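You operate a simulated robot arm through the tools that you are given. There is no shell and no other tool. Be economical: measure what you need, move in short steps, check, and stop when the job is done.

Carry out the task below with a simulated two-armed robot. There is one attempt and no reset: what you move stays moved.

TASK
Put the white lot label on the rewinder table. Take the yellow hang card and put it on the cabinet top. Open the low aisle side drawer, put the yellow level on the rewinder table away inside, then shut the drawer. Take the blue tape on the rewinder table and put it away on the tape board. Take the folded maroon pair and leave it on the shelf under the rewinder bench. Take the small white sock and put it on the checking table. Any order will do. Set down upright: yellow hang card.

It is judged by the outcome, as a careful person would: the job done as asked, and still so three seconds after it is handed in. It fails if anything else is knocked over, pushed out of place, dropped, spilled or broken.

THE ROBOT
Two 6-joint arms with fingered hands on one trunk, on a base that drives. Base frame: it is fixed to the floor where the robot stands at the start and does not move with it; the origin is under the middle of the robot, x ahead of it, y to its left, z up; the surface under the hand at the start is at about z = 0.812. Readings come in m, rad, newtons and seconds.
The left shoulder is at the start at [0.05, 0.17, 0.985], the right one opposite. With the tool pointing down near the work surface each hand reaches from about 0.52 to 0.78 m from the robot's upright axis, wherever it stands, measured 20 degrees to its own side. Places, roughly: blue tape (20x5x4 cm) [0.8, 0.5, 0.8]; cabinet top [-1.4, -3.2, 0.6]; checking table [-1.7, -6, 0.8]; folded maroon pair (11x6x4 cm) [0.6, 0.7, 0.8]; low aisle side drawer [-1.2, 0.9, 0.7]; rewinder table [0.8, 0.3, 0.8]; shelf under the rewinder bench [0.7, 0.3, 0.3]; small white sock (23x6x3 cm) [-3, -4.9, 0.9]; tape board (17x25 cm) [0.62, -2.46, 0.86]; white lot label [0.5, 0, 0.25]; yellow hang card [0.75, 0.25, 0.75]; yellow level (16x4x4 cm) [0.8, 0.3, 0.8]. Payload 3.5 kg a hand.
Tool frame (each hand has its own): the origin (TCP) lies between the finger pads and is the grasp point; the fingertips stand 0.026 m ahead of it; z points along the fingers, y is the line along which they close. Largest opening 0.132 m; the body of the gripper starts 0.073 m behind the TCP. The gripper is a hand of 3 fingers: y runs from the thumb to the fingers, the wrist lies at [0, 0, -0.234] in the tool frame.
Orientation is that of the tool frame in the base frame, as a unit quaternion [x, y, z, w]. With the fingers straight down and closing along the base's y, the tool's x points along the base's -x, its y along +y and its z along -z.

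THE INTERFACE
- The arms move only by the tool arm_command. It takes "left_deltas", "right_deltas" or both (then of equal length, played together; a hand with none holds still); each is a list that holds one entry, the list of rows, each a list of 6 numbers: the shift along the tool's x, y, z in m, then the turn, a rotation vector about the tool's x, y, z in rad. In form: [[[tx, ty, tz, wx, wy, wz], ...]]. A call has 1 to 10 rows; each row is the pose to reach, as a shift and turn from the pose commanded when the call began, along the tool's axes at that moment. Each row takes 0.2 s and may step no farther than 0.05 m and 0.15 rad from the row before; otherwise, the whole call is refused. A pose out of reach is approached as far as the arm can. The call stops where the force on the tool passes 40 N (or 10 N more than at its start, if that is more) or the arm is blocked; 0.2 s more then pass. In this call time passes only in rows, and 0.2 s behind the last. The reply holds the time, the measured pose of the TCP, the force on the tool along the base axes, the opening and the grip force, in the units named above and with some noise, with the torque about the TCP (base axes, N m) and any sound that the robot's microphone picked up.
- Cameras (640 x 400 px; columns grow to the right, rows downward): "scene" is now at [0.033, 0.0311, 1.5725]; the picture's right is [0.40, -0.92, 0.00], its down [-0.69, -0.30, -0.66] and it looks along [0.60, 0.26, -0.75] (base axes); focal length 258 px, centre (320, 200). "left" rides on the left gripper at [-0.062, 0.003, -0.092] in its tool frame; the picture's right is [-0.05, -1.00, 0.00], its down [0.83, -0.04, -0.56] and it looks along [0.55, -0.03, 0.83] (tool axes); focal length 230 px, centre (320, 200). "right" rides on the right gripper at [0.062, 0.003, -0.092] in its tool frame; the picture's right is [-0.05, 1.00, 0.00], its down [-0.83, -0.04, -0.56] and it looks along [-0.55, -0.03, 0.83] (tool axes); focal length 230 px, centre (320, 200). There is no depth. A picture from a camera that has moved, and an enlarged one, comes with that camera's place and axes in the base frame and with its lens.
- camera(camera): a new picture of that camera. The clock stands still meanwhile.
- move_column(by): slides the trunk up (or, below 0, down) by that many m; the arms and the scene camera ride with it, the base frame stays. It gives what a move gives, with no picture.
- drive_base(legs): drives the robot by 1 to 6 legs, each [ahead, left, turn to the left] in m, m and rad, along the robot's own axes; the way and the turn of a leg run together, so that a leg with both is an arc; at most 1.5 m and 3.142 rad a leg. The arms and the cameras ride along, it lands a little off, and it stops where it bumps. It gives what a move gives.
- curl_fingers(finger1, finger2, thumb_bend, hand): sets how far each is bent, from 0 (flat) to 1 (curled in); at 0.3 the hand is open as for a grip, at 0.7 the pads meet at the TCP. One left out holds its place. A second passes; each finger stops where it meets its share of the squeeze, and holds until it gets a number again. It is the only way to open and close the hand. It gives what a move gives, with no picture; readings hold the bend of each and the force on the fingers (four entries, about 0 where the hand has none), thumb and palm.
- aim_head(pan, tilt): turns the head with the scene camera to pan (to the left, within 1.501 rad either way) and tilt (down, from -0.506 to 1.204), counted from straight ahead of the robot. It gives what a move gives.
- inspect(camera, box): a new picture of the part [left, top, right, bottom] of that camera's present view, enlarged. The clock stands still meanwhile.
- job_done(): hands the job in; it is judged then, once.

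Go step by step. Nothing tells you exact positions but the pictures and the camera data: compare them with the known pose of the tool, close in by small moves and look again before you grip or let go. The budget is 207 turns and 190 pictures, counting those below and the enlarged ones. Unless the task says otherwise, let go and move clear before handing in, and close with one line.

The tools are called after "Call:" as name(argument=value, ...) on one line, values as JSON. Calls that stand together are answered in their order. arm_command: Moves the arms, as the interface text tells. Its arguments: {"type":"object","properties":{"left_deltas":{"type":"array","items":{"type":"array","items":{"type":"array","items":{"type":"number"}}}},"right_deltas":{"type":"array","items":{"type":"array","items":{"type":"array","items":{"type":"number"}}}}},"required":[]} The other tools are called the same way: move_column (by) slides the trunk up or down; curl_fingers (finger1, finger2, thumb_bend, hand) moves the fingers one by one; drive_base (legs) drives the base; aim_head (pan, tilt) turns the head that bears the scene camera; camera (camera) takes a picture; inspect (camera, box) takes an enlarged picture of a part of a camera's view; job_done () hands the job in.

At the start:

```text
time: 0.0
left_tcp_pos: [0.4517, 0.4935, 1.0652]
left_ee_rot: [0.0, 1.0, -0.001, 0.0]
left_wrist_force: [-0.7, -0.2, -0.8]
left_moment: [-0.01, 0.01, 0.03]
left_finger_gap: 0.132
left_grasp_force: 0.1
left_shape: jaw
left_bend: [0.3, 0.3, 0.3]
left_finger forces: [0.0, 0.1, 0.0, 0.0, 0.0, 0.0]
right_tcp_pos: [0.613, 0.0585, 1.143]
right_ee_rot: [0.0, 1.0, 0.001, 0.001]
right_wrist_force: [-0.5, 0.8, 0.3]
right_moment: [0.01, -0.02, 0.02]
right_finger_gap: 0.1317
right_grasp_force: 0.1
right_shape: jaw
right_bend: [0.3, 0.3, 0.3]
right_finger forces: [0.0, 0.1, 0.0, 0.1, 0.0, 0.1]
trunk travel left (down, up): [-0.6, 0.11]
robot x, y, heading: [-0.0008, 0.0006, -0.006]
head pan, tilt: [0.41, 0.852]
```

scene: 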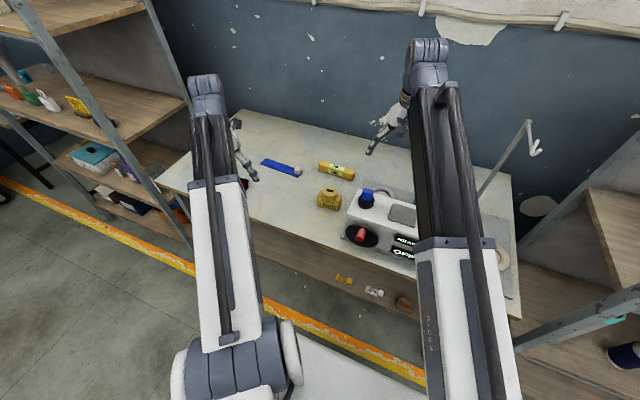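
right: 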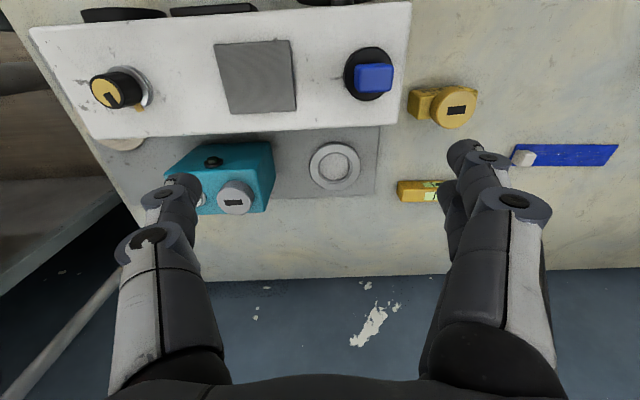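
left: 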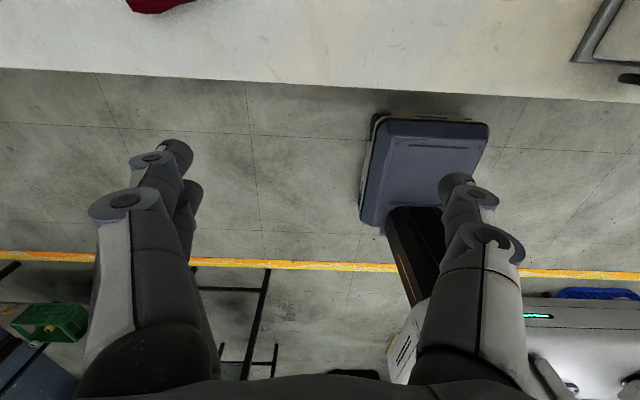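

I see the rewinder table ahead with the tape, level and machine, and some small things lower down near the front edge. I'll look closer first.

Call:
inspect(camera="scene", box=[220, 140, 440, 320])

Call:
aim_head(pan=0.0, tilt=1.1)

Call:
camera(camera="scene")

```text
2.22 times, centred on (330, 230) of scene
camera zoom: at [0.033, 0.0311, 1.5725], right [0.4, -0.92, 0.0], down [-0.69, -0.3, -0.66], along [0.6, 0.26, -0.75], focal length 573 px, centre (298, 133)
```

zoom: 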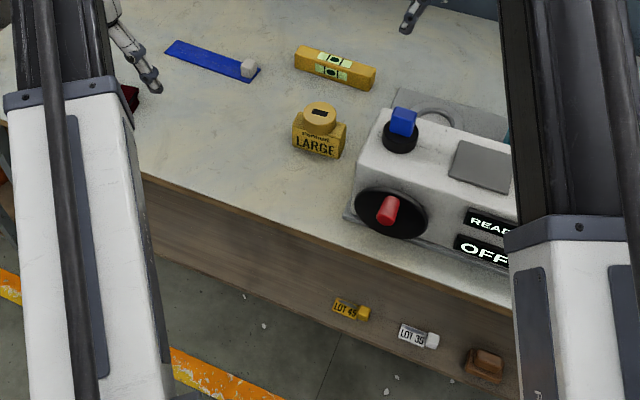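

```text
time: 0.9
left_tcp_pos: [0.4536, 0.4941, 1.0645]
left_ee_rot: [0.0, 1.0, 0.0, 0.0]
left_wrist_force: [-0.3, -0.4, 0.2]
left_moment: [0.02, -0.02, -0.01]
left_finger_gap: 0.1319
left_grasp_force: 0.0
left_shape: jaw
left_bend: [0.3, 0.3, 0.3]
left_finger forces: [0.0, 0.0, 0.0, 0.1, 0.0, 0.0]
right_tcp_pos: [0.6139, 0.0579, 1.144]
right_ee_rot: [0.0, 1.0, 0.0, 0.0]
right_wrist_force: [0.0, -0.7, 1.2]
right_moment: [0.04, 0.02, -0.02]
right_finger_gap: 0.1319
right_grasp_force: 0.1
right_shape: jaw
right_bend: [0.3, 0.3, 0.3]
right_finger forces: [0.0, 0.1, 0.1, 0.0, 0.1, 0.0]
trunk travel left (down, up): [-0.6, 0.11]
robot x, y, heading: [-0.0017, -0.001, -0.0]
head pan, tilt: [0.0, 1.1]
```

```text
185 pictures are left
camera scene: at [0.0246, 0.0001, 1.555], right [0.0, -1.0, 0.0], down [-0.89, 0.0, -0.45], along [0.45, 0.0, -0.89], focal length 258 px, centre (320, 200)
```

scene: 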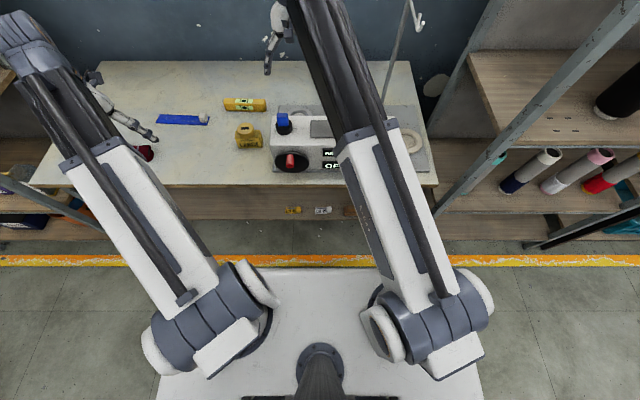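

The lot label lies on the shelf below and the yellow "LARGE" item on the table is probably the hang card. I'll enlarge both.

Call:
inspect(camera="scene", box=[150, 80, 280, 160])

Call:
inspect(camera="scene", box=[270, 160, 380, 230])

Call:
inspect(camera="right", box=[380, 60, 640, 220])

Call:
inspect(camera="left", box=[60, 0, 260, 125])

```text
4.92 times, centred on (215, 120) of scene
camera zoom: at [0.0246, 0.0001, 1.555], right [0.0, -1.0, 0.0], down [-0.89, 0.0, -0.45], along [0.45, 0.0, -0.89], focal length 1269 px, centre (837, 594)
```

zoom: 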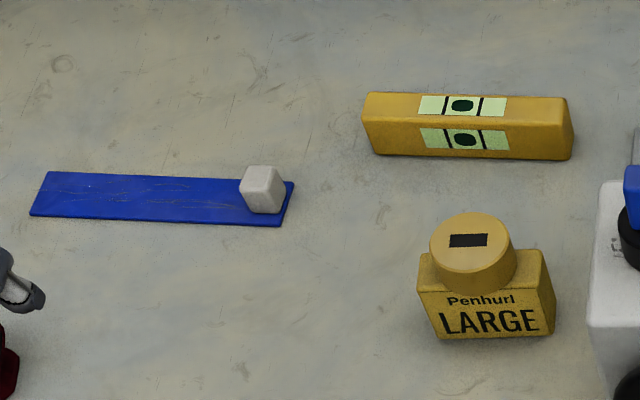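

```text
5.71 times, centred on (325, 195) of scene
camera zoom: at [0.0246, 0.0001, 1.555], right [0.0, -1.0, 0.0], down [-0.89, 0.0, -0.45], along [0.45, 0.0, -0.89], focal length 1473 px, centre (291, 229)
```

zoom: 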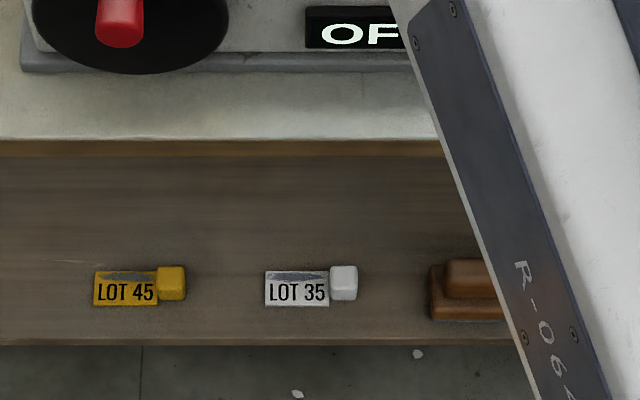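

```text
2.46 times, centred on (510, 140) of right
camera zoom: at [0.5508, 0.0615, 1.2348], right [0.05, 1.0, 0.0], down [0.83, -0.04, 0.56], along [0.55, -0.03, -0.83], focal length 566 px, centre (-148, 348)
```

zoom: 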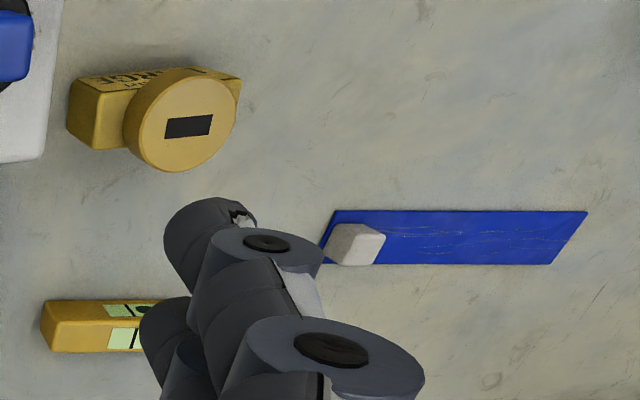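

```text
3.20 times, centred on (160, 62) of left
camera zoom: at [0.5131, 0.4961, 1.1574], right [0.05, -1.0, 0.0], down [-0.83, -0.04, 0.56], along [-0.55, -0.03, -0.83], focal length 736 px, centre (832, 640)
```

zoom: 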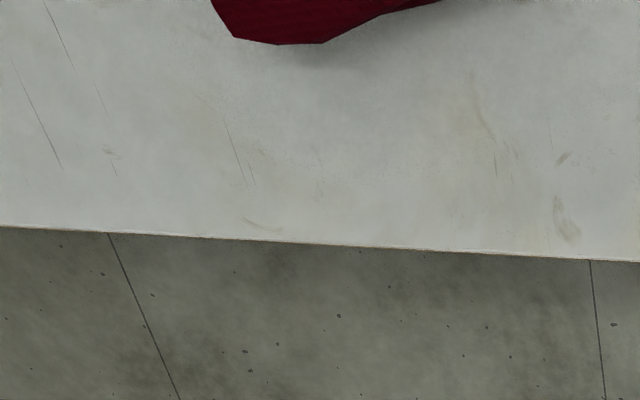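

The LARGE card, level and tape are on the table, with the lot label on the shelf below. I'll look around before driving.

Call:
aim_head(pan=1.5, tilt=0.5)

Call:
camera(camera="scene")

Call:
aim_head(pan=-1.5, tilt=0.5)

Call:
camera(camera="scene")

Call:
aim_head(pan=0.5, tilt=0.9)

```text
time: 2.5
left_tcp_pos: [0.4525, 0.4932, 1.064]
left_ee_rot: [0.0, 1.0, 0.0, 0.0]
left_wrist_force: [0.5, 0.6, -0.6]
left_moment: [0.01, 0.02, 0.04]
left_finger_gap: 0.132
left_grasp_force: 0.1
left_shape: jaw
left_bend: [0.3, 0.3, 0.3]
left_finger forces: [0.1, 0.0, 0.0, 0.1, 0.1, 0.1]
right_tcp_pos: [0.6134, 0.0592, 1.1438]
right_ee_rot: [0.0, 1.0, 0.0, 0.0]
right_wrist_force: [-0.1, 0.0, -0.2]
right_moment: [0.0, 0.03, -0.01]
right_finger_gap: 0.1319
right_grasp_force: 0.1
right_shape: jaw
right_bend: [0.3, 0.3, 0.3]
right_finger forces: [0.0, 0.0, 0.0, 0.1, 0.1, 0.0]
trunk travel left (down, up): [-0.6, 0.11]
robot x, y, heading: [0.001, -0.0022, 0.0]
head pan, tilt: [1.499, 0.499]
```

```text
180 pictures are left
camera scene: at [-0.032, 0.0908, 1.6026], right [1.0, -0.07, 0.0], down [-0.03, -0.48, -0.88], along [0.06, 0.88, -0.48], focal length 258 px, centre (320, 200)
```

scene: 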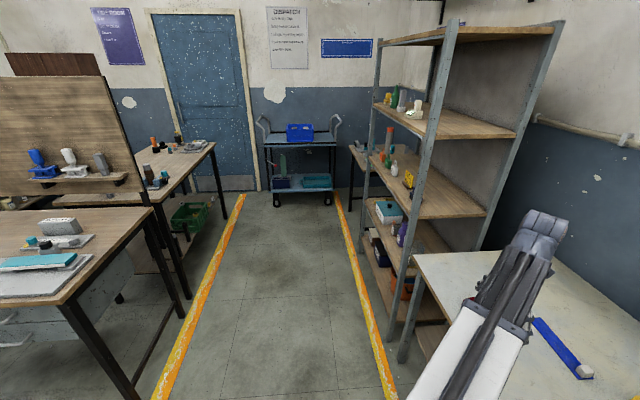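

```text
time: 5.1
left_tcp_pos: [0.4527, 0.4926, 1.064]
left_ee_rot: [0.0, 1.0, 0.002, 0.0]
left_wrist_force: [-0.2, -0.5, 0.0]
left_moment: [-0.02, -0.01, -0.02]
left_finger_gap: 0.1317
left_grasp_force: 0.0
left_shape: jaw
left_bend: [0.3, 0.3, 0.3]
left_finger forces: [0.0, 0.0, 0.0, 0.1, 0.0, 0.1]
right_tcp_pos: [0.6138, 0.0576, 1.1444]
right_ee_rot: [0.001, 1.0, 0.0, -0.001]
right_wrist_force: [0.0, 0.1, -0.1]
right_moment: [0.0, -0.02, -0.02]
right_finger_gap: 0.1316
right_grasp_force: 0.0
right_shape: jaw
right_bend: [0.3, 0.3, 0.3]
right_finger forces: [0.0, 0.0, 0.0, 0.1, 0.0, 0.0]
trunk travel left (down, up): [-0.6, 0.11]
robot x, y, heading: [0.0013, 0.0015, -0.002]
head pan, tilt: [-1.499, 0.499]
```

```text
179 pictures are left
camera scene: at [-0.0321, -0.0907, 1.6027], right [-1.0, -0.07, 0.0], down [-0.03, 0.48, -0.88], along [0.06, -0.88, -0.48], focal length 258 px, centre (320, 200)
```

scene: 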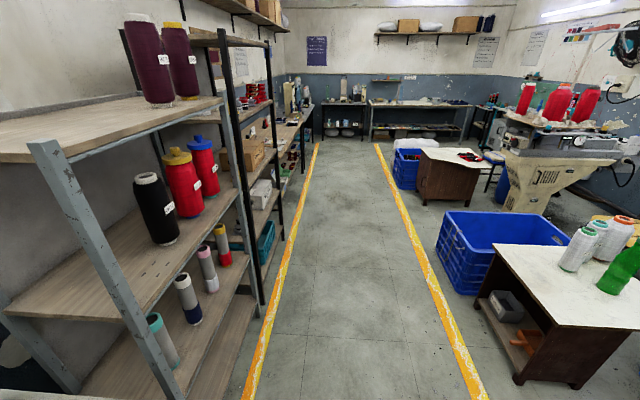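

```text
time: 7.0
left_tcp_pos: [0.4527, 0.4937, 1.0652]
left_ee_rot: [0.0, 1.0, 0.0, 0.0]
left_wrist_force: [0.6, 0.4, 0.4]
left_moment: [0.0, -0.01, -0.02]
left_finger_gap: 0.1317
left_grasp_force: 0.0
left_shape: jaw
left_bend: [0.3, 0.3, 0.3]
left_finger forces: [0.0, 0.0, 0.0, 0.0, 0.0, 0.0]
right_tcp_pos: [0.6125, 0.0582, 1.1432]
right_ee_rot: [0.0, 1.0, 0.0, 0.0]
right_wrist_force: [-0.7, -0.1, -0.5]
right_moment: [-0.05, 0.01, 0.04]
right_finger_gap: 0.1318
right_grasp_force: 0.1
right_shape: jaw
right_bend: [0.3, 0.3, 0.3]
right_finger forces: [0.1, 0.1, 0.1, 0.0, 0.0, 0.1]
trunk travel left (down, up): [-0.6, 0.11]
robot x, y, heading: [-0.0004, 0.0022, 0.002]
head pan, tilt: [0.499, 0.901]
```

The aisle behind is free to about x = -0.8. I'll back off, lower the trunk and pitch the left hand forward to reach the shelf.

Call:
drive_base(legs=[[-0.42, 0, 0]])

Call:
move_column(by=-0.55)

Call:
arm_command(left_deltas=[[[-0.025, -0.01, 0.01, 0, -0.14, 0], [-0.05, -0.02, 0.02, 0, -0.28, 0], [-0.075, -0.03, 0.03, 0, -0.42, 0], [-0.1, -0.04, 0.04, 0, -0.56, 0], [-0.125, -0.05, 0.05, 0, -0.7, 0], [-0.15, -0.06, 0.06, 0, -0.84, 0], [-0.175, -0.07, 0.06, 0, -0.98, 0], [-0.2, -0.08, 0.06, 0, -1.1, 0], [-0.2, -0.08, 0.06, 0, -1.2, 0]]])

Call:
camera(camera="left")

Call:
camera(camera="scene")

```text
time: 9.6
left_tcp_pos: [0.0346, 0.4926, 1.0652]
left_ee_rot: [0.001, 1.0, 0.0, 0.0]
left_wrist_force: [-0.6, 0.8, 0.4]
left_moment: [0.0, 0.02, 0.0]
left_finger_gap: 0.1318
left_grasp_force: 0.0
left_shape: jaw
left_bend: [0.3, 0.3, 0.3]
left_finger forces: [0.0, 0.1, 0.1, 0.0, 0.1, 0.0]
right_tcp_pos: [0.1946, 0.0575, 1.1443]
right_ee_rot: [0.001, 1.0, 0.0, 0.0]
right_wrist_force: [-0.1, -0.3, -0.3]
right_moment: [0.01, 0.0, 0.02]
right_finger_gap: 0.1318
right_grasp_force: 0.1
right_shape: jaw
right_bend: [0.3, 0.3, 0.3]
right_finger forces: [0.0, 0.0, 0.0, 0.0, 0.1, 0.1]
trunk travel left (down, up): [-0.6, 0.11]
robot x, y, heading: [-0.4195, 0.0028, -0.0]
head pan, tilt: [0.499, 0.901]
```

```text
refused: -0.55 is not a number from -0.4 to 0.4
```

```text
time: 11.6
left_tcp_pos: [0.2359, 0.4124, 1.0044]
left_ee_rot: [0.001, 0.825, -0.001, 0.565]
left_wrist_force: [0.0, -0.3, -0.3]
left_moment: [-0.01, 0.01, 0.01]
left_finger_gap: 0.1319
left_grasp_force: 0.1
left_shape: jaw
left_bend: [0.3, 0.3, 0.3]
left_finger forces: [0.0, 0.0, 0.0, 0.0, 0.0, 0.0]
right_tcp_pos: [0.1943, 0.0567, 1.1434]
right_ee_rot: [0.0, 1.0, -0.001, 0.0]
right_wrist_force: [-0.7, -0.2, -0.2]
right_moment: [0.0, 0.0, -0.04]
right_finger_gap: 0.1319
right_grasp_force: 0.0
right_shape: jaw
right_bend: [0.3, 0.3, 0.3]
right_finger forces: [0.0, 0.0, 0.1, 0.0, 0.1, 0.1]
trunk travel left (down, up): [-0.6, 0.11]
robot x, y, heading: [-0.4195, 0.0012, 0.0]
head pan, tilt: [0.499, 0.901]
```

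```text
178 pictures are left
camera left: at [0.1706, 0.4154, 1.096], right [0.02, -1.0, 0.05], down [-0.82, -0.04, -0.57], along [0.58, -0.03, -0.82], focal length 230 px, centre (320, 200)
```

left: 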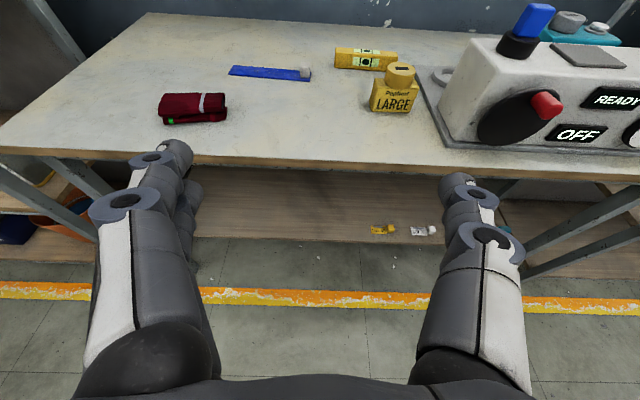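

```text
177 pictures are left
camera scene: at [-0.3908, 0.0366, 1.5688], right [0.48, -0.88, 0.0], down [-0.69, -0.37, -0.62], along [0.55, 0.3, -0.78], focal length 258 px, centre (320, 200)
```

scene: 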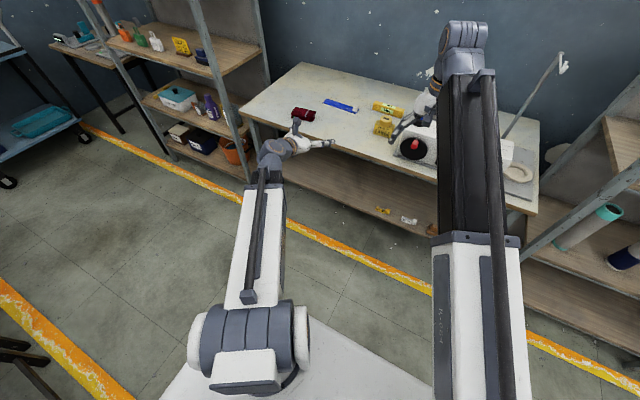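

The label is around (0.60, -0.05, 0.28). Lowering the trunk and shifting sideways to line up the left hand with it.

Call:
move_column(by=-0.35)

Call:
move_column(by=-0.2)

Call:
drive_base(legs=[[0, -0.46, 0]])

Call:
camera(camera="left")

```text
time: 15.0
left_tcp_pos: [0.2353, 0.4113, 0.6552]
left_ee_rot: [0.001, 0.825, -0.001, 0.565]
left_wrist_force: [0.0, 0.5, 0.1]
left_moment: [0.02, 0.02, -0.02]
left_finger_gap: 0.1317
left_grasp_force: 0.2
left_shape: jaw
left_bend: [0.3, 0.3, 0.3]
left_finger forces: [0.0, 0.0, 0.1, 0.1, 0.0, 0.0]
right_tcp_pos: [0.1946, 0.0578, 0.7939]
right_ee_rot: [0.001, 1.0, -0.001, 0.0]
right_wrist_force: [0.0, -0.4, 0.0]
right_moment: [-0.01, 0.01, 0.01]
right_finger_gap: 0.1319
right_grasp_force: 0.1
right_shape: jaw
right_bend: [0.3, 0.3, 0.3]
right_finger forces: [0.0, 0.0, 0.0, 0.1, 0.1, 0.0]
trunk travel left (down, up): [-0.25, 0.46]
robot x, y, heading: [-0.4174, 0.0023, -0.0]
head pan, tilt: [0.499, 0.901]
```

```text
time: 17.2
left_tcp_pos: [0.2363, 0.4129, 0.4541]
left_ee_rot: [0.001, 0.825, -0.001, 0.565]
left_wrist_force: [0.0, 0.0, 0.8]
left_moment: [0.02, -0.02, -0.02]
left_finger_gap: 0.132
left_grasp_force: 0.0
left_shape: jaw
left_bend: [0.3, 0.3, 0.3]
left_finger forces: [0.0, 0.0, 0.0, 0.0, 0.1, 0.0]
right_tcp_pos: [0.195, 0.0562, 0.5938]
right_ee_rot: [0.001, 1.0, 0.0, 0.0]
right_wrist_force: [-0.2, 0.2, 0.5]
right_moment: [0.0, 0.01, 0.03]
right_finger_gap: 0.132
right_grasp_force: 0.1
right_shape: jaw
right_bend: [0.3, 0.3, 0.3]
right_finger forces: [0.0, 0.1, 0.1, 0.0, 0.0, 0.0]
trunk travel left (down, up): [-0.05, 0.66]
robot x, y, heading: [-0.4191, 0.0025, -0.004]
head pan, tilt: [0.499, 0.901]
```

```text
time: 19.9
left_tcp_pos: [0.2355, -0.0509, 0.4545]
left_ee_rot: [0.003, 0.825, -0.002, 0.565]
left_wrist_force: [0.2, -0.7, 0.7]
left_moment: [0.01, -0.01, -0.03]
left_finger_gap: 0.132
left_grasp_force: 0.0
left_shape: jaw
left_bend: [0.3, 0.3, 0.3]
left_finger forces: [0.0, 0.0, 0.1, 0.0, 0.1, 0.0]
right_tcp_pos: [0.1925, -0.4061, 0.5943]
right_ee_rot: [0.003, 1.0, 0.0, 0.0]
right_wrist_force: [0.2, -0.1, 0.2]
right_moment: [-0.02, -0.01, 0.0]
right_finger_gap: 0.1322
right_grasp_force: 0.1
right_shape: jaw
right_bend: [0.3, 0.3, 0.3]
right_finger forces: [0.0, 0.0, 0.0, 0.0, 0.0, 0.0]
trunk travel left (down, up): [-0.05, 0.66]
robot x, y, heading: [-0.4195, -0.4603, -0.01]
head pan, tilt: [0.499, 0.901]
```

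```text
176 pictures are left
camera left: at [0.1705, -0.0476, 0.546], right [0.01, -1.0, 0.05], down [-0.82, -0.04, -0.57], along [0.57, -0.03, -0.82], focal length 230 px, centre (320, 200)
```

left: 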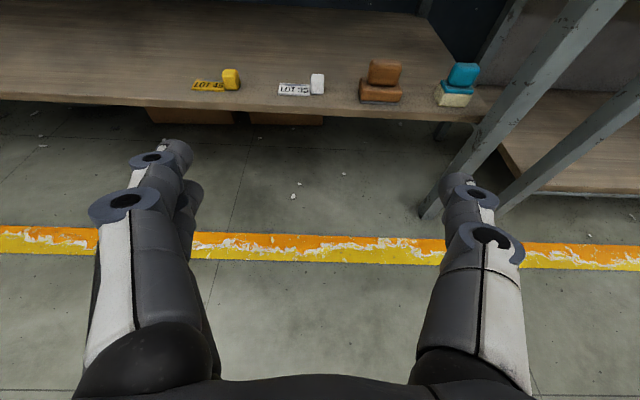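

The label's cube is near (0.60, -0.047, 0.315), shelf top about 0.30. A closer look at its shape before reaching.

Call:
inspect(camera="left", box=[260, 60, 350, 116])

Call:
arm_command(left_deltas=[[[0.04, 0, 0.03, 0, 0, 0], [0.06, 0, 0.07, 0, 0, 0], [0.06, 0, 0.11, 0, 0, 0], [0.06, 0, 0.15, 0, 0, 0]]])

Call:
camera(camera="left")

```text
7.11 times, centred on (305, 88) of left
camera zoom: at [0.1705, -0.0476, 0.546], right [0.01, -1.0, 0.05], down [-0.82, -0.04, -0.57], along [0.57, -0.03, -0.82], focal length 1636 px, centre (427, 996)
```

zoom: 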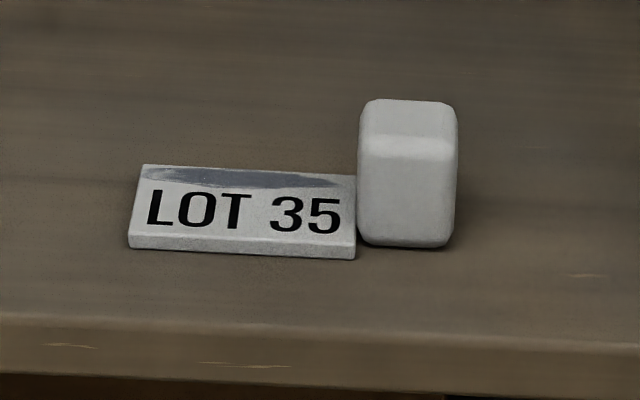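

```text
time: 20.9
left_tcp_pos: [0.3543, -0.0521, 0.345]
left_ee_rot: [0.002, 0.825, -0.002, 0.565]
left_wrist_force: [0.1, 0.8, -0.1]
left_moment: [0.0, 0.0, -0.04]
left_finger_gap: 0.1318
left_grasp_force: 0.1
left_shape: jaw
left_bend: [0.3, 0.3, 0.3]
left_finger forces: [0.1, 0.0, 0.0, 0.0, 0.0, 0.1]
right_tcp_pos: [0.1934, -0.4058, 0.5939]
right_ee_rot: [0.004, 1.0, 0.0, 0.0]
right_wrist_force: [0.2, -0.5, -0.3]
right_moment: [0.04, -0.01, -0.02]
right_finger_gap: 0.1317
right_grasp_force: 0.1
right_shape: jaw
right_bend: [0.3, 0.3, 0.3]
right_finger forces: [0.1, 0.1, 0.1, 0.0, 0.0, 0.0]
trunk travel left (down, up): [-0.05, 0.66]
robot x, y, heading: [-0.4206, -0.4611, -0.005]
head pan, tilt: [0.499, 0.901]
```

```text
174 pictures are left
camera left: at [0.2896, -0.048, 0.4367], right [0.01, -1.0, 0.05], down [-0.82, -0.04, -0.57], along [0.57, -0.03, -0.82], focal length 230 px, centre (320, 200)
```

left: 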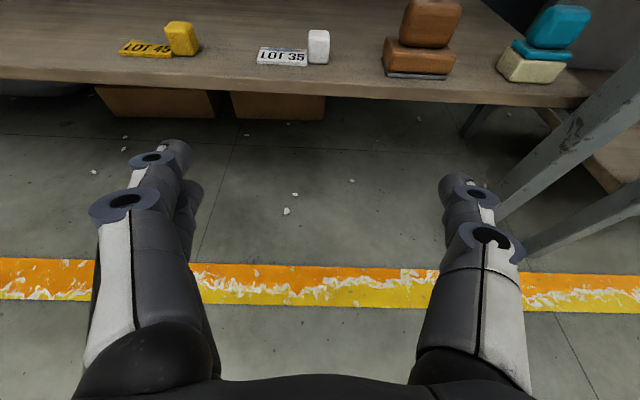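

The label is a thin flat plate with an upright white cube at its right end; I'll grip the cube with the hand steeply down and part-closed to clear the brown item. Re-posing, then checking.

Call:
arm_command(left_deltas=[[[-0.02, 0, -0.02, 0, 0.14, 0], [-0.04, 0, -0.04, 0, 0.28, 0], [-0.06, 0, -0.06, 0, 0.42, 0], [-0.06, 0, -0.066, 0, 0.54, 0], [-0.06, 0, -0.066, 0, 0.6, 0]]])

Call:
curl_fingers(hand="left", finger1=0.48, finger2=0.48, thumb_bend=0.48)

Call:
aim_head(pan=0.5, tilt=0.6)

Call:
camera(camera="scene")

Call:
camera(camera="left")

```text
time: 22.1
left_tcp_pos: [0.3141, -0.0504, 0.4246]
left_ee_rot: [0.002, 0.956, -0.001, 0.295]
left_wrist_force: [-0.8, 0.4, 0.4]
left_moment: [-0.04, 0.05, 0.01]
left_finger_gap: 0.1321
left_grasp_force: 0.0
left_shape: jaw
left_bend: [0.3, 0.3, 0.3]
left_finger forces: [0.1, 0.0, 0.0, 0.1, 0.0, 0.1]
right_tcp_pos: [0.1924, -0.406, 0.593]
right_ee_rot: [0.004, 1.0, 0.0, -0.001]
right_wrist_force: [0.7, 0.0, -0.6]
right_moment: [-0.02, -0.01, -0.03]
right_finger_gap: 0.1319
right_grasp_force: 0.0
right_shape: jaw
right_bend: [0.3, 0.3, 0.3]
right_finger forces: [0.0, 0.0, 0.0, 0.1, 0.1, 0.0]
trunk travel left (down, up): [-0.05, 0.66]
robot x, y, heading: [-0.4166, -0.461, -0.007]
head pan, tilt: [0.499, 0.901]
```

```text
time: 23.1
left_tcp_pos: [0.3145, -0.0509, 0.4246]
left_ee_rot: [0.003, 0.955, -0.001, 0.295]
left_wrist_force: [-0.1, -0.1, -0.3]
left_moment: [-0.03, 0.0, 0.01]
left_finger_gap: 0.0753
left_grasp_force: 0.0
left_shape: fingers
left_bend: [0.48, 0.48, 0.48]
left_finger forces: [0.0, 0.1, 0.0, 0.0, 0.0, 0.1]
right_tcp_pos: [0.1933, -0.405, 0.5941]
right_ee_rot: [0.003, 1.0, -0.001, 0.0]
right_wrist_force: [-0.1, -0.4, -0.1]
right_moment: [0.01, -0.02, 0.0]
right_finger_gap: 0.132
right_grasp_force: 0.1
right_shape: jaw
right_bend: [0.3, 0.3, 0.3]
right_finger forces: [0.0, 0.0, 0.1, 0.0, 0.0, 0.0]
trunk travel left (down, up): [-0.05, 0.66]
robot x, y, heading: [-0.4188, -0.4604, -0.007]
head pan, tilt: [0.499, 0.901]
```

```text
time: 23.9
left_tcp_pos: [0.3148, -0.0521, 0.425]
left_ee_rot: [0.004, 0.955, -0.002, 0.296]
left_wrist_force: [-0.2, -0.3, 0.0]
left_moment: [0.02, 0.04, 0.0]
left_finger_gap: 0.0753
left_grasp_force: 0.2
left_shape: fingers
left_bend: [0.48, 0.48, 0.48]
left_finger forces: [0.1, 0.0, 0.0, 0.0, 0.0, 0.0]
right_tcp_pos: [0.1937, -0.4065, 0.5934]
right_ee_rot: [0.003, 1.0, 0.0, 0.0]
right_wrist_force: [0.5, 0.2, 0.3]
right_moment: [-0.03, 0.01, 0.05]
right_finger_gap: 0.1322
right_grasp_force: 0.1
right_shape: jaw
right_bend: [0.3, 0.3, 0.3]
right_finger forces: [0.1, 0.1, 0.0, 0.0, 0.0, 0.1]
trunk travel left (down, up): [-0.05, 0.66]
robot x, y, heading: [-0.4214, -0.456, -0.003]
head pan, tilt: [0.499, 0.6]
```

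```text
173 pictures are left
camera scene: at [-0.3812, -0.418, 1.0435], right [0.47, -0.88, 0.0], down [-0.5, -0.27, -0.82], along [0.73, 0.39, -0.57], focal length 258 px, centre (320, 200)
```

scene: 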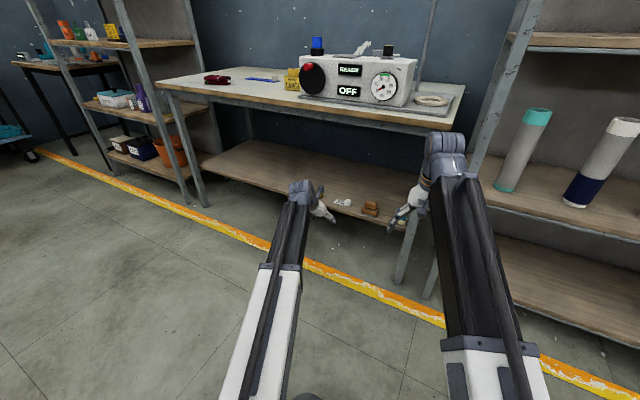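

```text
172 pictures are left
camera left: at [0.3114, -0.0485, 0.5363], right [0.04, -1.0, 0.03], down [-1.0, -0.04, -0.01], along [0.01, -0.03, -1.0], focal length 230 px, centre (320, 200)
```

left: 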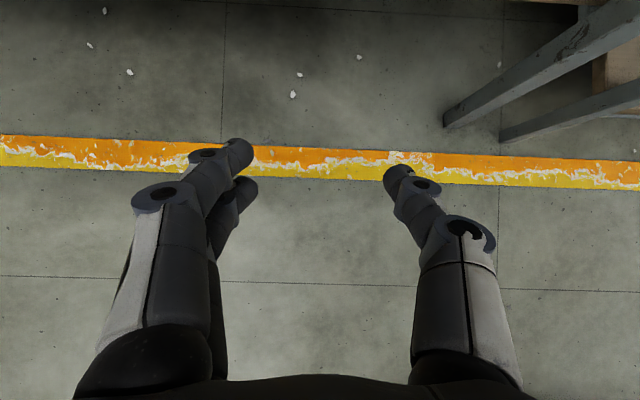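

The right wrist would hit the table edge if I drove in, so I'll tuck the right hand back and to the right first.

Call:
arm_command(right_deltas=[[[0.019, -0.042, 0, 0, 0, 0], [0.038, -0.084, 0, 0, 0, 0], [0.057, -0.126, 0, 0, 0, 0], [0.076, -0.168, 0, 0, 0, 0], [0.095, -0.21, 0, 0, 0, 0], [0.114, -0.252, 0, 0, 0, 0], [0.133, -0.294, 0, 0, 0, 0], [0.152, -0.336, 0, 0, 0, 0], [0.171, -0.378, 0, 0, 0, 0], [0.19, -0.42, 0, 0, 0, 0]]])

Call:
aim_head(pan=0.0, tilt=0.6)

Call:
camera(camera="scene")

```text
time: 26.1
left_tcp_pos: [0.3133, -0.0503, 0.4246]
left_ee_rot: [0.002, 0.955, 0.0, 0.295]
left_wrist_force: [0.6, -0.3, -0.2]
left_moment: [0.01, 0.01, 0.0]
left_finger_gap: 0.0752
left_grasp_force: 0.1
left_shape: fingers
left_bend: [0.48, 0.48, 0.48]
left_finger forces: [0.0, 0.0, 0.0, 0.1, 0.0, 0.0]
right_tcp_pos: [0.0241, -0.8384, 0.5468]
right_ee_rot: [0.003, 1.0, -0.003, 0.006]
right_wrist_force: [0.8, -0.3, -0.5]
right_moment: [0.0, -0.02, -0.02]
right_finger_gap: 0.132
right_grasp_force: 0.0
right_shape: jaw
right_bend: [0.3, 0.3, 0.3]
right_finger forces: [0.0, 0.0, 0.0, 0.0, 0.0, 0.1]
right hand out of reach, approached as far as the arm can: row 3, 4, 5, 6, 7, 8, 9, 10
trunk travel left (down, up): [-0.05, 0.66]
robot x, y, heading: [-0.4192, -0.4618, -0.006]
head pan, tilt: [0.499, 0.6]
```

```text
time: 27.1
left_tcp_pos: [0.3142, -0.0519, 0.4254]
left_ee_rot: [0.003, 0.956, -0.001, 0.295]
left_wrist_force: [0.1, 0.1, -0.6]
left_moment: [0.0, -0.03, -0.03]
left_finger_gap: 0.0753
left_grasp_force: 0.1
left_shape: fingers
left_bend: [0.48, 0.48, 0.48]
left_finger forces: [0.0, 0.1, 0.1, 0.0, 0.0, 0.0]
right_tcp_pos: [0.0245, -0.8358, 0.5466]
right_ee_rot: [0.004, 1.0, -0.003, 0.006]
right_wrist_force: [0.1, -0.2, 1.3]
right_moment: [0.04, -0.02, 0.01]
right_finger_gap: 0.1319
right_grasp_force: 0.0
right_shape: jaw
right_bend: [0.3, 0.3, 0.3]
right_finger forces: [0.0, 0.0, 0.0, 0.0, 0.0, 0.0]
trunk travel left (down, up): [-0.05, 0.66]
robot x, y, heading: [-0.4217, -0.4603, -0.008]
head pan, tilt: [0.0, 0.6]
```

```text
171 pictures are left
camera scene: at [-0.3707, -0.4604, 1.0436], right [-0.01, -1.0, 0.0], down [-0.56, 0.0, -0.83], along [0.83, 0.0, -0.56], focal length 258 px, centre (320, 200)
```

scene: 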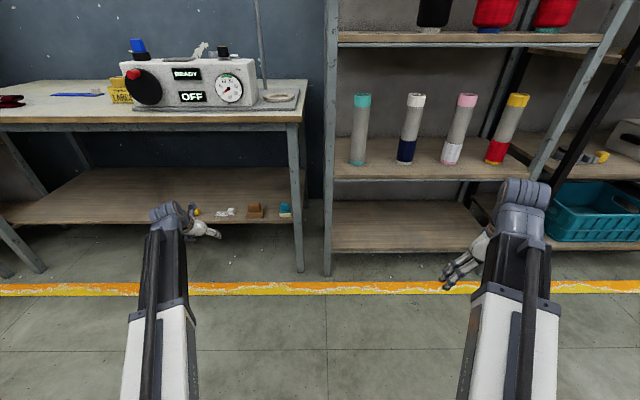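

Clear now. Driving in 0.22 m.

Call:
drive_base(legs=[[0.22, 0, 0.008]])

Call:
camera(camera="left")

Call:
camera(camera="scene")

```text
time: 28.8
left_tcp_pos: [0.531, -0.047, 0.4241]
left_ee_rot: [0.0, 0.955, 0.001, 0.296]
left_wrist_force: [-0.3, 0.1, 0.0]
left_moment: [0.02, 0.01, -0.02]
left_finger_gap: 0.0751
left_grasp_force: 0.1
left_shape: fingers
left_bend: [0.48, 0.48, 0.48]
left_finger forces: [0.0, 0.0, 0.1, 0.0, 0.1, 0.1]
right_tcp_pos: [0.2477, -0.8343, 0.5469]
right_ee_rot: [0.0, 1.0, -0.003, 0.006]
right_wrist_force: [-0.5, -0.1, 0.4]
right_moment: [0.01, 0.0, 0.01]
right_finger_gap: 0.1321
right_grasp_force: 0.1
right_shape: jaw
right_bend: [0.3, 0.3, 0.3]
right_finger forces: [0.0, 0.1, 0.0, 0.0, 0.1, 0.1]
trunk travel left (down, up): [-0.05, 0.66]
robot x, y, heading: [-0.2009, -0.4619, -0.0]
head pan, tilt: [0.0, 0.6]
```

```text
170 pictures are left
camera left: at [0.5288, -0.0443, 0.5363], right [0.04, -1.0, 0.03], down [-1.0, -0.04, -0.01], along [0.01, -0.03, -1.0], focal length 230 px, centre (320, 200)
```

left: 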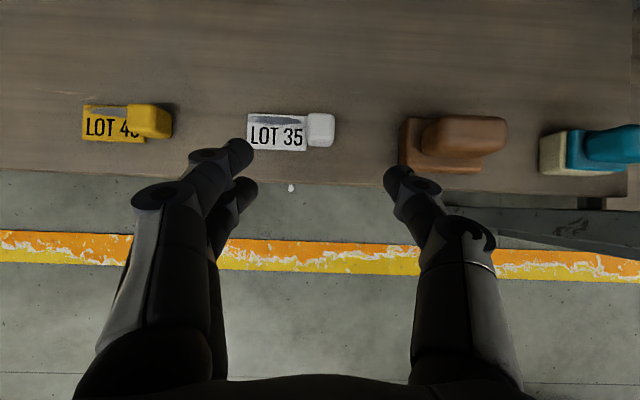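

```text
169 pictures are left
camera scene: at [-0.1506, -0.4607, 1.0436], right [0.0, -1.0, 0.0], down [-0.56, 0.0, -0.83], along [0.83, 0.0, -0.56], focal length 258 px, centre (320, 200)
```

scene: 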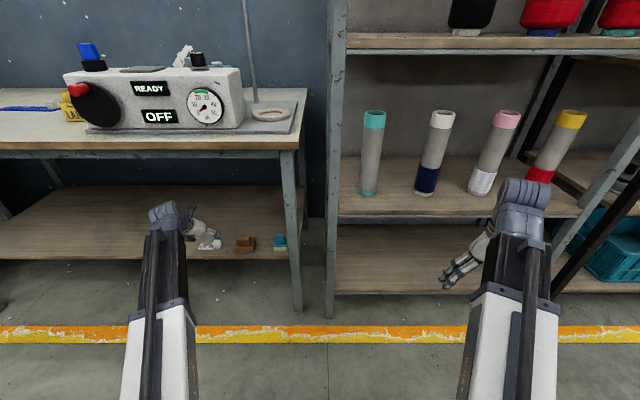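

Cube measured at (0.594, -0.048). Moving over it, then down.

Call:
arm_command(left_deltas=[[[-0.025, 0, 0.017, 0, 0, 0], [-0.047, -0.001, 0.032, 0, 0, 0], [-0.024, -0.001, 0.065, 0, 0, 0], [-0.002, -0.001, 0.098, 0, 0, 0]]])

Call:
camera(camera="left")

```text
time: 29.8
left_tcp_pos: [0.5876, -0.0476, 0.3451]
left_ee_rot: [0.001, 0.955, -0.001, 0.296]
left_wrist_force: [-0.5, -0.4, 0.3]
left_moment: [0.01, 0.01, -0.02]
left_finger_gap: 0.0753
left_grasp_force: 0.0
left_shape: fingers
left_bend: [0.48, 0.48, 0.48]
left_finger forces: [0.0, 0.0, 0.0, 0.1, 0.0, 0.0]
right_tcp_pos: [0.2457, -0.8343, 0.5468]
right_ee_rot: [0.0, 1.0, -0.004, 0.006]
right_wrist_force: [0.0, -0.6, 0.1]
right_moment: [-0.03, -0.02, -0.01]
right_finger_gap: 0.1318
right_grasp_force: 0.0
right_shape: jaw
right_bend: [0.3, 0.3, 0.3]
right_finger forces: [0.0, 0.0, 0.1, 0.0, 0.0, 0.1]
trunk travel left (down, up): [-0.05, 0.66]
robot x, y, heading: [-0.1992, -0.4619, 0.004]
head pan, tilt: [0.0, 0.6]
```

```text
168 pictures are left
camera left: at [0.5859, -0.0449, 0.4563], right [0.04, -1.0, 0.03], down [-1.0, -0.04, -0.01], along [0.01, -0.03, -1.0], focal length 230 px, centre (320, 200)
```

left: 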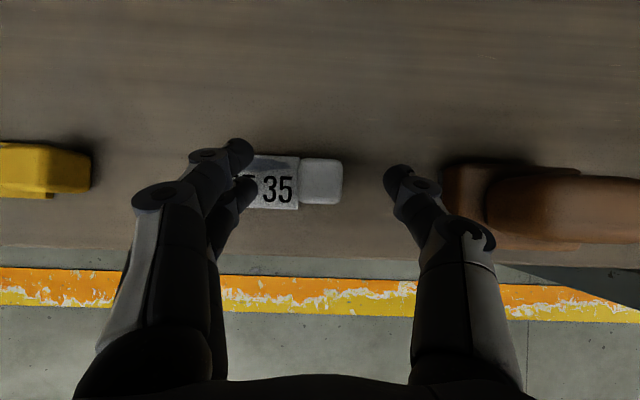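

The cube sits between the fingers. A touch lower, then close.

Call:
arm_command(left_deltas=[[[0.0025, 0, 0.004, 0, 0, 0]]])

Call:
curl_fingers(hand="left", finger1=0.72, finger2=0.72, thumb_bend=0.72)

Call:
camera(camera="left")

```text
time: 30.1
left_tcp_pos: [0.5895, -0.047, 0.3408]
left_ee_rot: [0.0, 0.955, -0.001, 0.296]
left_wrist_force: [-0.9, 0.1, 2.0]
left_moment: [0.12, 0.02, 0.05]
left_finger_gap: 0.0754
left_grasp_force: 1.4
left_shape: fingers
left_bend: [0.48, 0.48, 0.48]
left_finger forces: [0.0, 2.3, 0.1, 0.1, 0.1, 0.0]
right_tcp_pos: [0.2464, -0.8344, 0.5472]
right_ee_rot: [0.0, 1.0, -0.004, 0.007]
right_wrist_force: [0.9, -0.3, -0.7]
right_moment: [-0.02, -0.01, 0.0]
right_finger_gap: 0.1319
right_grasp_force: 0.1
right_shape: jaw
right_bend: [0.3, 0.3, 0.3]
right_finger forces: [0.0, 0.0, 0.0, 0.0, 0.0, 0.0]
trunk travel left (down, up): [-0.05, 0.66]
robot x, y, heading: [-0.1986, -0.4622, -0.001]
head pan, tilt: [0.0, 0.6]
```

```text
time: 31.1
left_tcp_pos: [0.5894, -0.0481, 0.3413]
left_ee_rot: [0.0, 0.955, 0.001, 0.295]
left_wrist_force: [0.4, 0.4, -0.2]
left_moment: [0.03, 0.01, 0.01]
left_finger_gap: 0.0243
left_grasp_force: 14.1
left_shape: fingers
left_bend: [0.67, 0.67, 0.66]
left_finger forces: [6.9, 6.8, 0.0, 0.1, 13.7, 0.1]
right_tcp_pos: [0.2463, -0.8333, 0.547]
right_ee_rot: [-0.001, 1.0, -0.004, 0.006]
right_wrist_force: [0.2, -0.8, 0.2]
right_moment: [-0.02, -0.05, 0.0]
right_finger_gap: 0.1318
right_grasp_force: 0.1
right_shape: jaw
right_bend: [0.3, 0.3, 0.3]
right_finger forces: [0.1, 0.1, 0.0, 0.1, 0.0, 0.1]
trunk travel left (down, up): [-0.05, 0.66]
robot x, y, heading: [-0.1988, -0.4593, 0.001]
head pan, tilt: [0.0, 0.6]
```

```text
167 pictures are left
camera left: at [0.5862, -0.0451, 0.4519], right [0.04, -1.0, 0.03], down [-1.0, -0.04, -0.01], along [0.01, -0.03, -1.0], focal length 230 px, centre (320, 200)
```

left: 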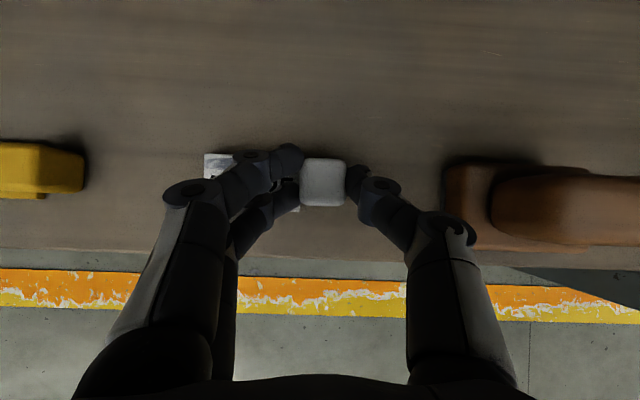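

Gripped at 14 N. Lifting, backing out, raising and sidling to the free table area near y = 0.42.

Call:
arm_command(left_deltas=[[[-0.015, 0, -0.022, 0, 0, 0], [-0.03, 0, -0.044, 0, 0, 0], [-0.045, 0, -0.066, 0, 0, 0], [-0.0565, 0, -0.0825, 0, 0, 0]]])

Call:
drive_base(legs=[[-0.25, 0, 0]])

Call:
move_column(by=0.35)

Call:
move_column(by=0.2)

Call:
drive_base(legs=[[0, 0.47, 0]])

Call:
camera(camera="left")

```text
time: 32.1
left_tcp_pos: [0.59, -0.0495, 0.4406]
left_ee_rot: [0.0, 0.955, 0.0, 0.296]
left_wrist_force: [-0.6, 0.2, -0.8]
left_moment: [-0.01, 0.0, 0.0]
left_finger_gap: 0.0243
left_grasp_force: 13.4
left_shape: fingers
left_bend: [0.67, 0.67, 0.66]
left_finger forces: [6.9, 6.8, 0.0, 0.0, 13.6, 0.0]
right_tcp_pos: [0.2472, -0.8338, 0.5482]
right_ee_rot: [0.001, 1.0, -0.004, 0.006]
right_wrist_force: [-0.8, -0.2, -0.3]
right_moment: [-0.03, 0.02, 0.0]
right_finger_gap: 0.1317
right_grasp_force: 0.1
right_shape: jaw
right_bend: [0.3, 0.3, 0.3]
right_finger forces: [0.0, 0.1, 0.0, 0.1, 0.0, 0.0]
trunk travel left (down, up): [-0.05, 0.66]
robot x, y, heading: [-0.2011, -0.4608, 0.001]
head pan, tilt: [0.0, 0.6]
```

```text
time: 34.0
left_tcp_pos: [0.3401, -0.0494, 0.4407]
left_ee_rot: [-0.001, 0.955, 0.001, 0.296]
left_wrist_force: [-0.4, -0.3, 0.1]
left_moment: [-0.01, -0.04, -0.01]
left_finger_gap: 0.0245
left_grasp_force: 12.8
left_shape: fingers
left_bend: [0.67, 0.67, 0.66]
left_finger forces: [6.9, 6.9, 0.1, 0.1, 13.7, 0.0]
right_tcp_pos: [-0.0014, -0.8346, 0.5465]
right_ee_rot: [0.0, 1.0, -0.004, 0.006]
right_wrist_force: [-0.8, 0.5, 0.2]
right_moment: [-0.02, -0.01, 0.0]
right_finger_gap: 0.1321
right_grasp_force: 0.1
right_shape: jaw
right_bend: [0.3, 0.3, 0.3]
right_finger forces: [0.0, 0.0, 0.1, 0.0, 0.0, 0.0]
trunk travel left (down, up): [-0.05, 0.66]
robot x, y, heading: [-0.4541, -0.4603, 0.002]
head pan, tilt: [0.0, 0.6]
```

```text
time: 37.4
left_tcp_pos: [0.3387, -0.049, 0.7902]
left_ee_rot: [-0.001, 0.955, 0.001, 0.296]
left_wrist_force: [-0.1, 0.8, 0.2]
left_moment: [-0.01, 0.02, 0.0]
left_finger_gap: 0.0248
left_grasp_force: 13.6
left_shape: fingers
left_bend: [0.67, 0.67, 0.66]
left_finger forces: [6.9, 6.8, 0.1, 0.0, 13.6, 0.1]
right_tcp_pos: [-0.0029, -0.8348, 0.8972]
right_ee_rot: [0.0, 1.0, -0.003, 0.006]
right_wrist_force: [-0.4, 0.3, -0.4]
right_moment: [-0.02, 0.02, 0.04]
right_finger_gap: 0.132
right_grasp_force: 0.1
right_shape: jaw
right_bend: [0.3, 0.3, 0.3]
right_finger forces: [0.0, 0.0, 0.0, 0.0, 0.1, 0.0]
trunk travel left (down, up): [-0.4, 0.31]
robot x, y, heading: [-0.4493, -0.4598, -0.001]
head pan, tilt: [0.0, 0.6]
```

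```text
time: 39.6
left_tcp_pos: [0.3398, -0.0489, 0.9898]
left_ee_rot: [0.0, 0.955, 0.0, 0.296]
left_wrist_force: [0.6, -0.5, 0.5]
left_moment: [-0.03, 0.05, 0.02]
left_finger_gap: 0.0245
left_grasp_force: 13.7
left_shape: fingers
left_bend: [0.67, 0.67, 0.66]
left_finger forces: [6.9, 6.8, 0.0, 0.1, 13.7, 0.0]
right_tcp_pos: [-0.0023, -0.8345, 1.0971]
right_ee_rot: [0.0, 1.0, -0.004, 0.006]
right_wrist_force: [0.2, -0.1, -0.1]
right_moment: [0.01, 0.0, -0.05]
right_finger_gap: 0.1317
right_grasp_force: 0.0
right_shape: jaw
right_bend: [0.3, 0.3, 0.3]
right_finger forces: [0.0, 0.0, 0.0, 0.0, 0.0, 0.0]
trunk travel left (down, up): [-0.6, 0.11]
robot x, y, heading: [-0.4503, -0.4633, 0.002]
head pan, tilt: [0.0, 0.6]
```

```text
time: 42.4
left_tcp_pos: [0.3405, 0.4209, 0.9897]
left_ee_rot: [0.001, 0.955, -0.001, 0.296]
left_wrist_force: [0.3, -0.4, -0.7]
left_moment: [0.01, -0.01, 0.03]
left_finger_gap: 0.0248
left_grasp_force: 13.2
left_shape: fingers
left_bend: [0.67, 0.67, 0.66]
left_finger forces: [6.9, 6.8, 0.1, 0.0, 13.7, 0.0]
right_tcp_pos: [-0.0029, -0.3648, 1.097]
right_ee_rot: [0.002, 1.0, -0.004, 0.006]
right_wrist_force: [0.4, 0.7, -1.0]
right_moment: [0.01, -0.01, -0.01]
right_finger_gap: 0.1318
right_grasp_force: 0.0
right_shape: jaw
right_bend: [0.3, 0.3, 0.3]
right_finger forces: [0.1, 0.1, 0.0, 0.1, 0.0, 0.1]
trunk travel left (down, up): [-0.6, 0.11]
robot x, y, heading: [-0.4499, 0.0125, -0.004]
head pan, tilt: [0.0, 0.6]
```

```text
166 pictures are left
camera left: at [0.3382, 0.4239, 1.1016], right [0.04, -1.0, 0.03], down [-1.0, -0.04, -0.01], along [0.01, -0.03, -1.0], focal length 230 px, centre (320, 200)
```

left: 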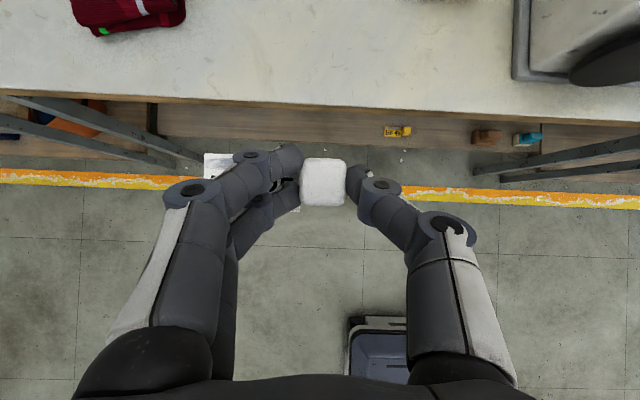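

Table edge measured at x = 0.467; the spot at (0.555, 0.42) is clear. Driving forward, then lowering until contact.

Call:
drive_base(legs=[[0.22, 0, 0.004]])

Call:
move_column(by=-0.115)

Call:
camera(camera="left")

Call:
aim_head(pan=0.5, tilt=0.8)

Call:
camera(camera="scene")

```text
time: 44.1
left_tcp_pos: [0.5606, 0.4237, 0.9893]
left_ee_rot: [-0.001, 0.955, 0.0, 0.295]
left_wrist_force: [0.5, -0.3, -0.4]
left_moment: [0.01, -0.03, 0.01]
left_finger_gap: 0.0248
left_grasp_force: 13.5
left_shape: fingers
left_bend: [0.67, 0.67, 0.66]
left_finger forces: [6.8, 6.7, 0.0, 0.0, 13.7, 0.0]
right_tcp_pos: [0.2196, -0.3639, 1.0984]
right_ee_rot: [0.0, 1.0, -0.004, 0.006]
right_wrist_force: [-0.7, 0.2, 0.1]
right_moment: [-0.02, -0.02, 0.0]
right_finger_gap: 0.132
right_grasp_force: 0.0
right_shape: jaw
right_bend: [0.3, 0.3, 0.3]
right_finger forces: [0.0, 0.1, 0.1, 0.1, 0.0, 0.1]
trunk travel left (down, up): [-0.6, 0.11]
robot x, y, heading: [-0.2305, 0.0111, -0.001]
head pan, tilt: [0.0, 0.6]
```

```text
time: 45.5
left_tcp_pos: [0.5607, 0.4226, 0.8754]
left_ee_rot: [-0.001, 0.955, 0.0, 0.297]
left_wrist_force: [-0.8, -0.2, -0.3]
left_moment: [-0.06, 0.0, -0.02]
left_finger_gap: 0.0246
left_grasp_force: 13.7
left_shape: fingers
left_bend: [0.67, 0.67, 0.66]
left_finger forces: [6.9, 6.9, 0.1, 0.0, 13.7, 0.0]
right_tcp_pos: [0.219, -0.3635, 0.9833]
right_ee_rot: [0.0, 1.0, -0.004, 0.007]
right_wrist_force: [0.0, 0.2, 0.2]
right_moment: [0.02, 0.03, 0.0]
right_finger_gap: 0.1322
right_grasp_force: 0.1
right_shape: jaw
right_bend: [0.3, 0.3, 0.3]
right_finger forces: [0.0, 0.0, 0.1, 0.1, 0.0, 0.0]
trunk travel left (down, up): [-0.485, 0.225]
robot x, y, heading: [-0.2282, 0.0108, 0.004]
head pan, tilt: [0.0, 0.6]
```

```text
165 pictures are left
camera left: at [0.5577, 0.4262, 0.9869], right [0.04, -1.0, 0.03], down [-1.0, -0.04, -0.01], along [0.01, -0.03, -1.0], focal length 230 px, centre (320, 200)
```

left: 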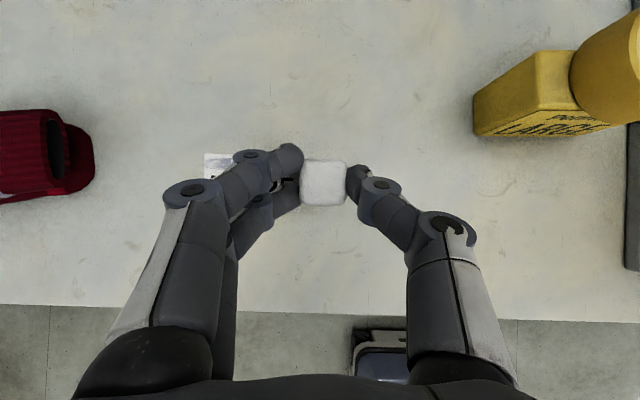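

```text
time: 46.5
left_tcp_pos: [0.5597, 0.422, 0.8758]
left_ee_rot: [-0.001, 0.955, 0.001, 0.296]
left_wrist_force: [0.3, 0.9, -0.3]
left_moment: [-0.04, 0.02, 0.01]
left_finger_gap: 0.0243
left_grasp_force: 13.4
left_shape: fingers
left_bend: [0.67, 0.67, 0.66]
left_finger forces: [6.9, 6.8, 0.1, 0.0, 13.7, 0.1]
right_tcp_pos: [0.2186, -0.3639, 0.9828]
right_ee_rot: [-0.001, 1.0, -0.003, 0.006]
right_wrist_force: [0.2, 0.6, -0.4]
right_moment: [-0.02, 0.01, -0.02]
right_finger_gap: 0.132
right_grasp_force: 0.0
right_shape: jaw
right_bend: [0.3, 0.3, 0.3]
right_finger forces: [0.1, 0.0, 0.0, 0.0, 0.0, 0.0]
trunk travel left (down, up): [-0.485, 0.225]
robot x, y, heading: [-0.2261, 0.0114, 0.005]
head pan, tilt: [0.499, 0.799]
```

```text
164 pictures are left
camera scene: at [-0.1959, 0.0484, 1.4617], right [0.48, -0.88, 0.0], down [-0.63, -0.34, -0.7], along [0.61, 0.33, -0.72], focal length 258 px, centre (320, 200)
```

scene: 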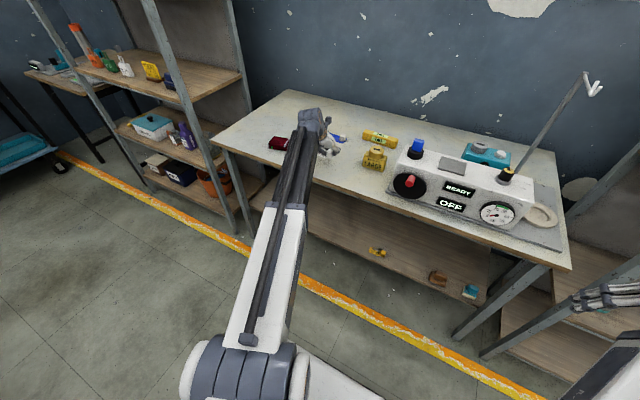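

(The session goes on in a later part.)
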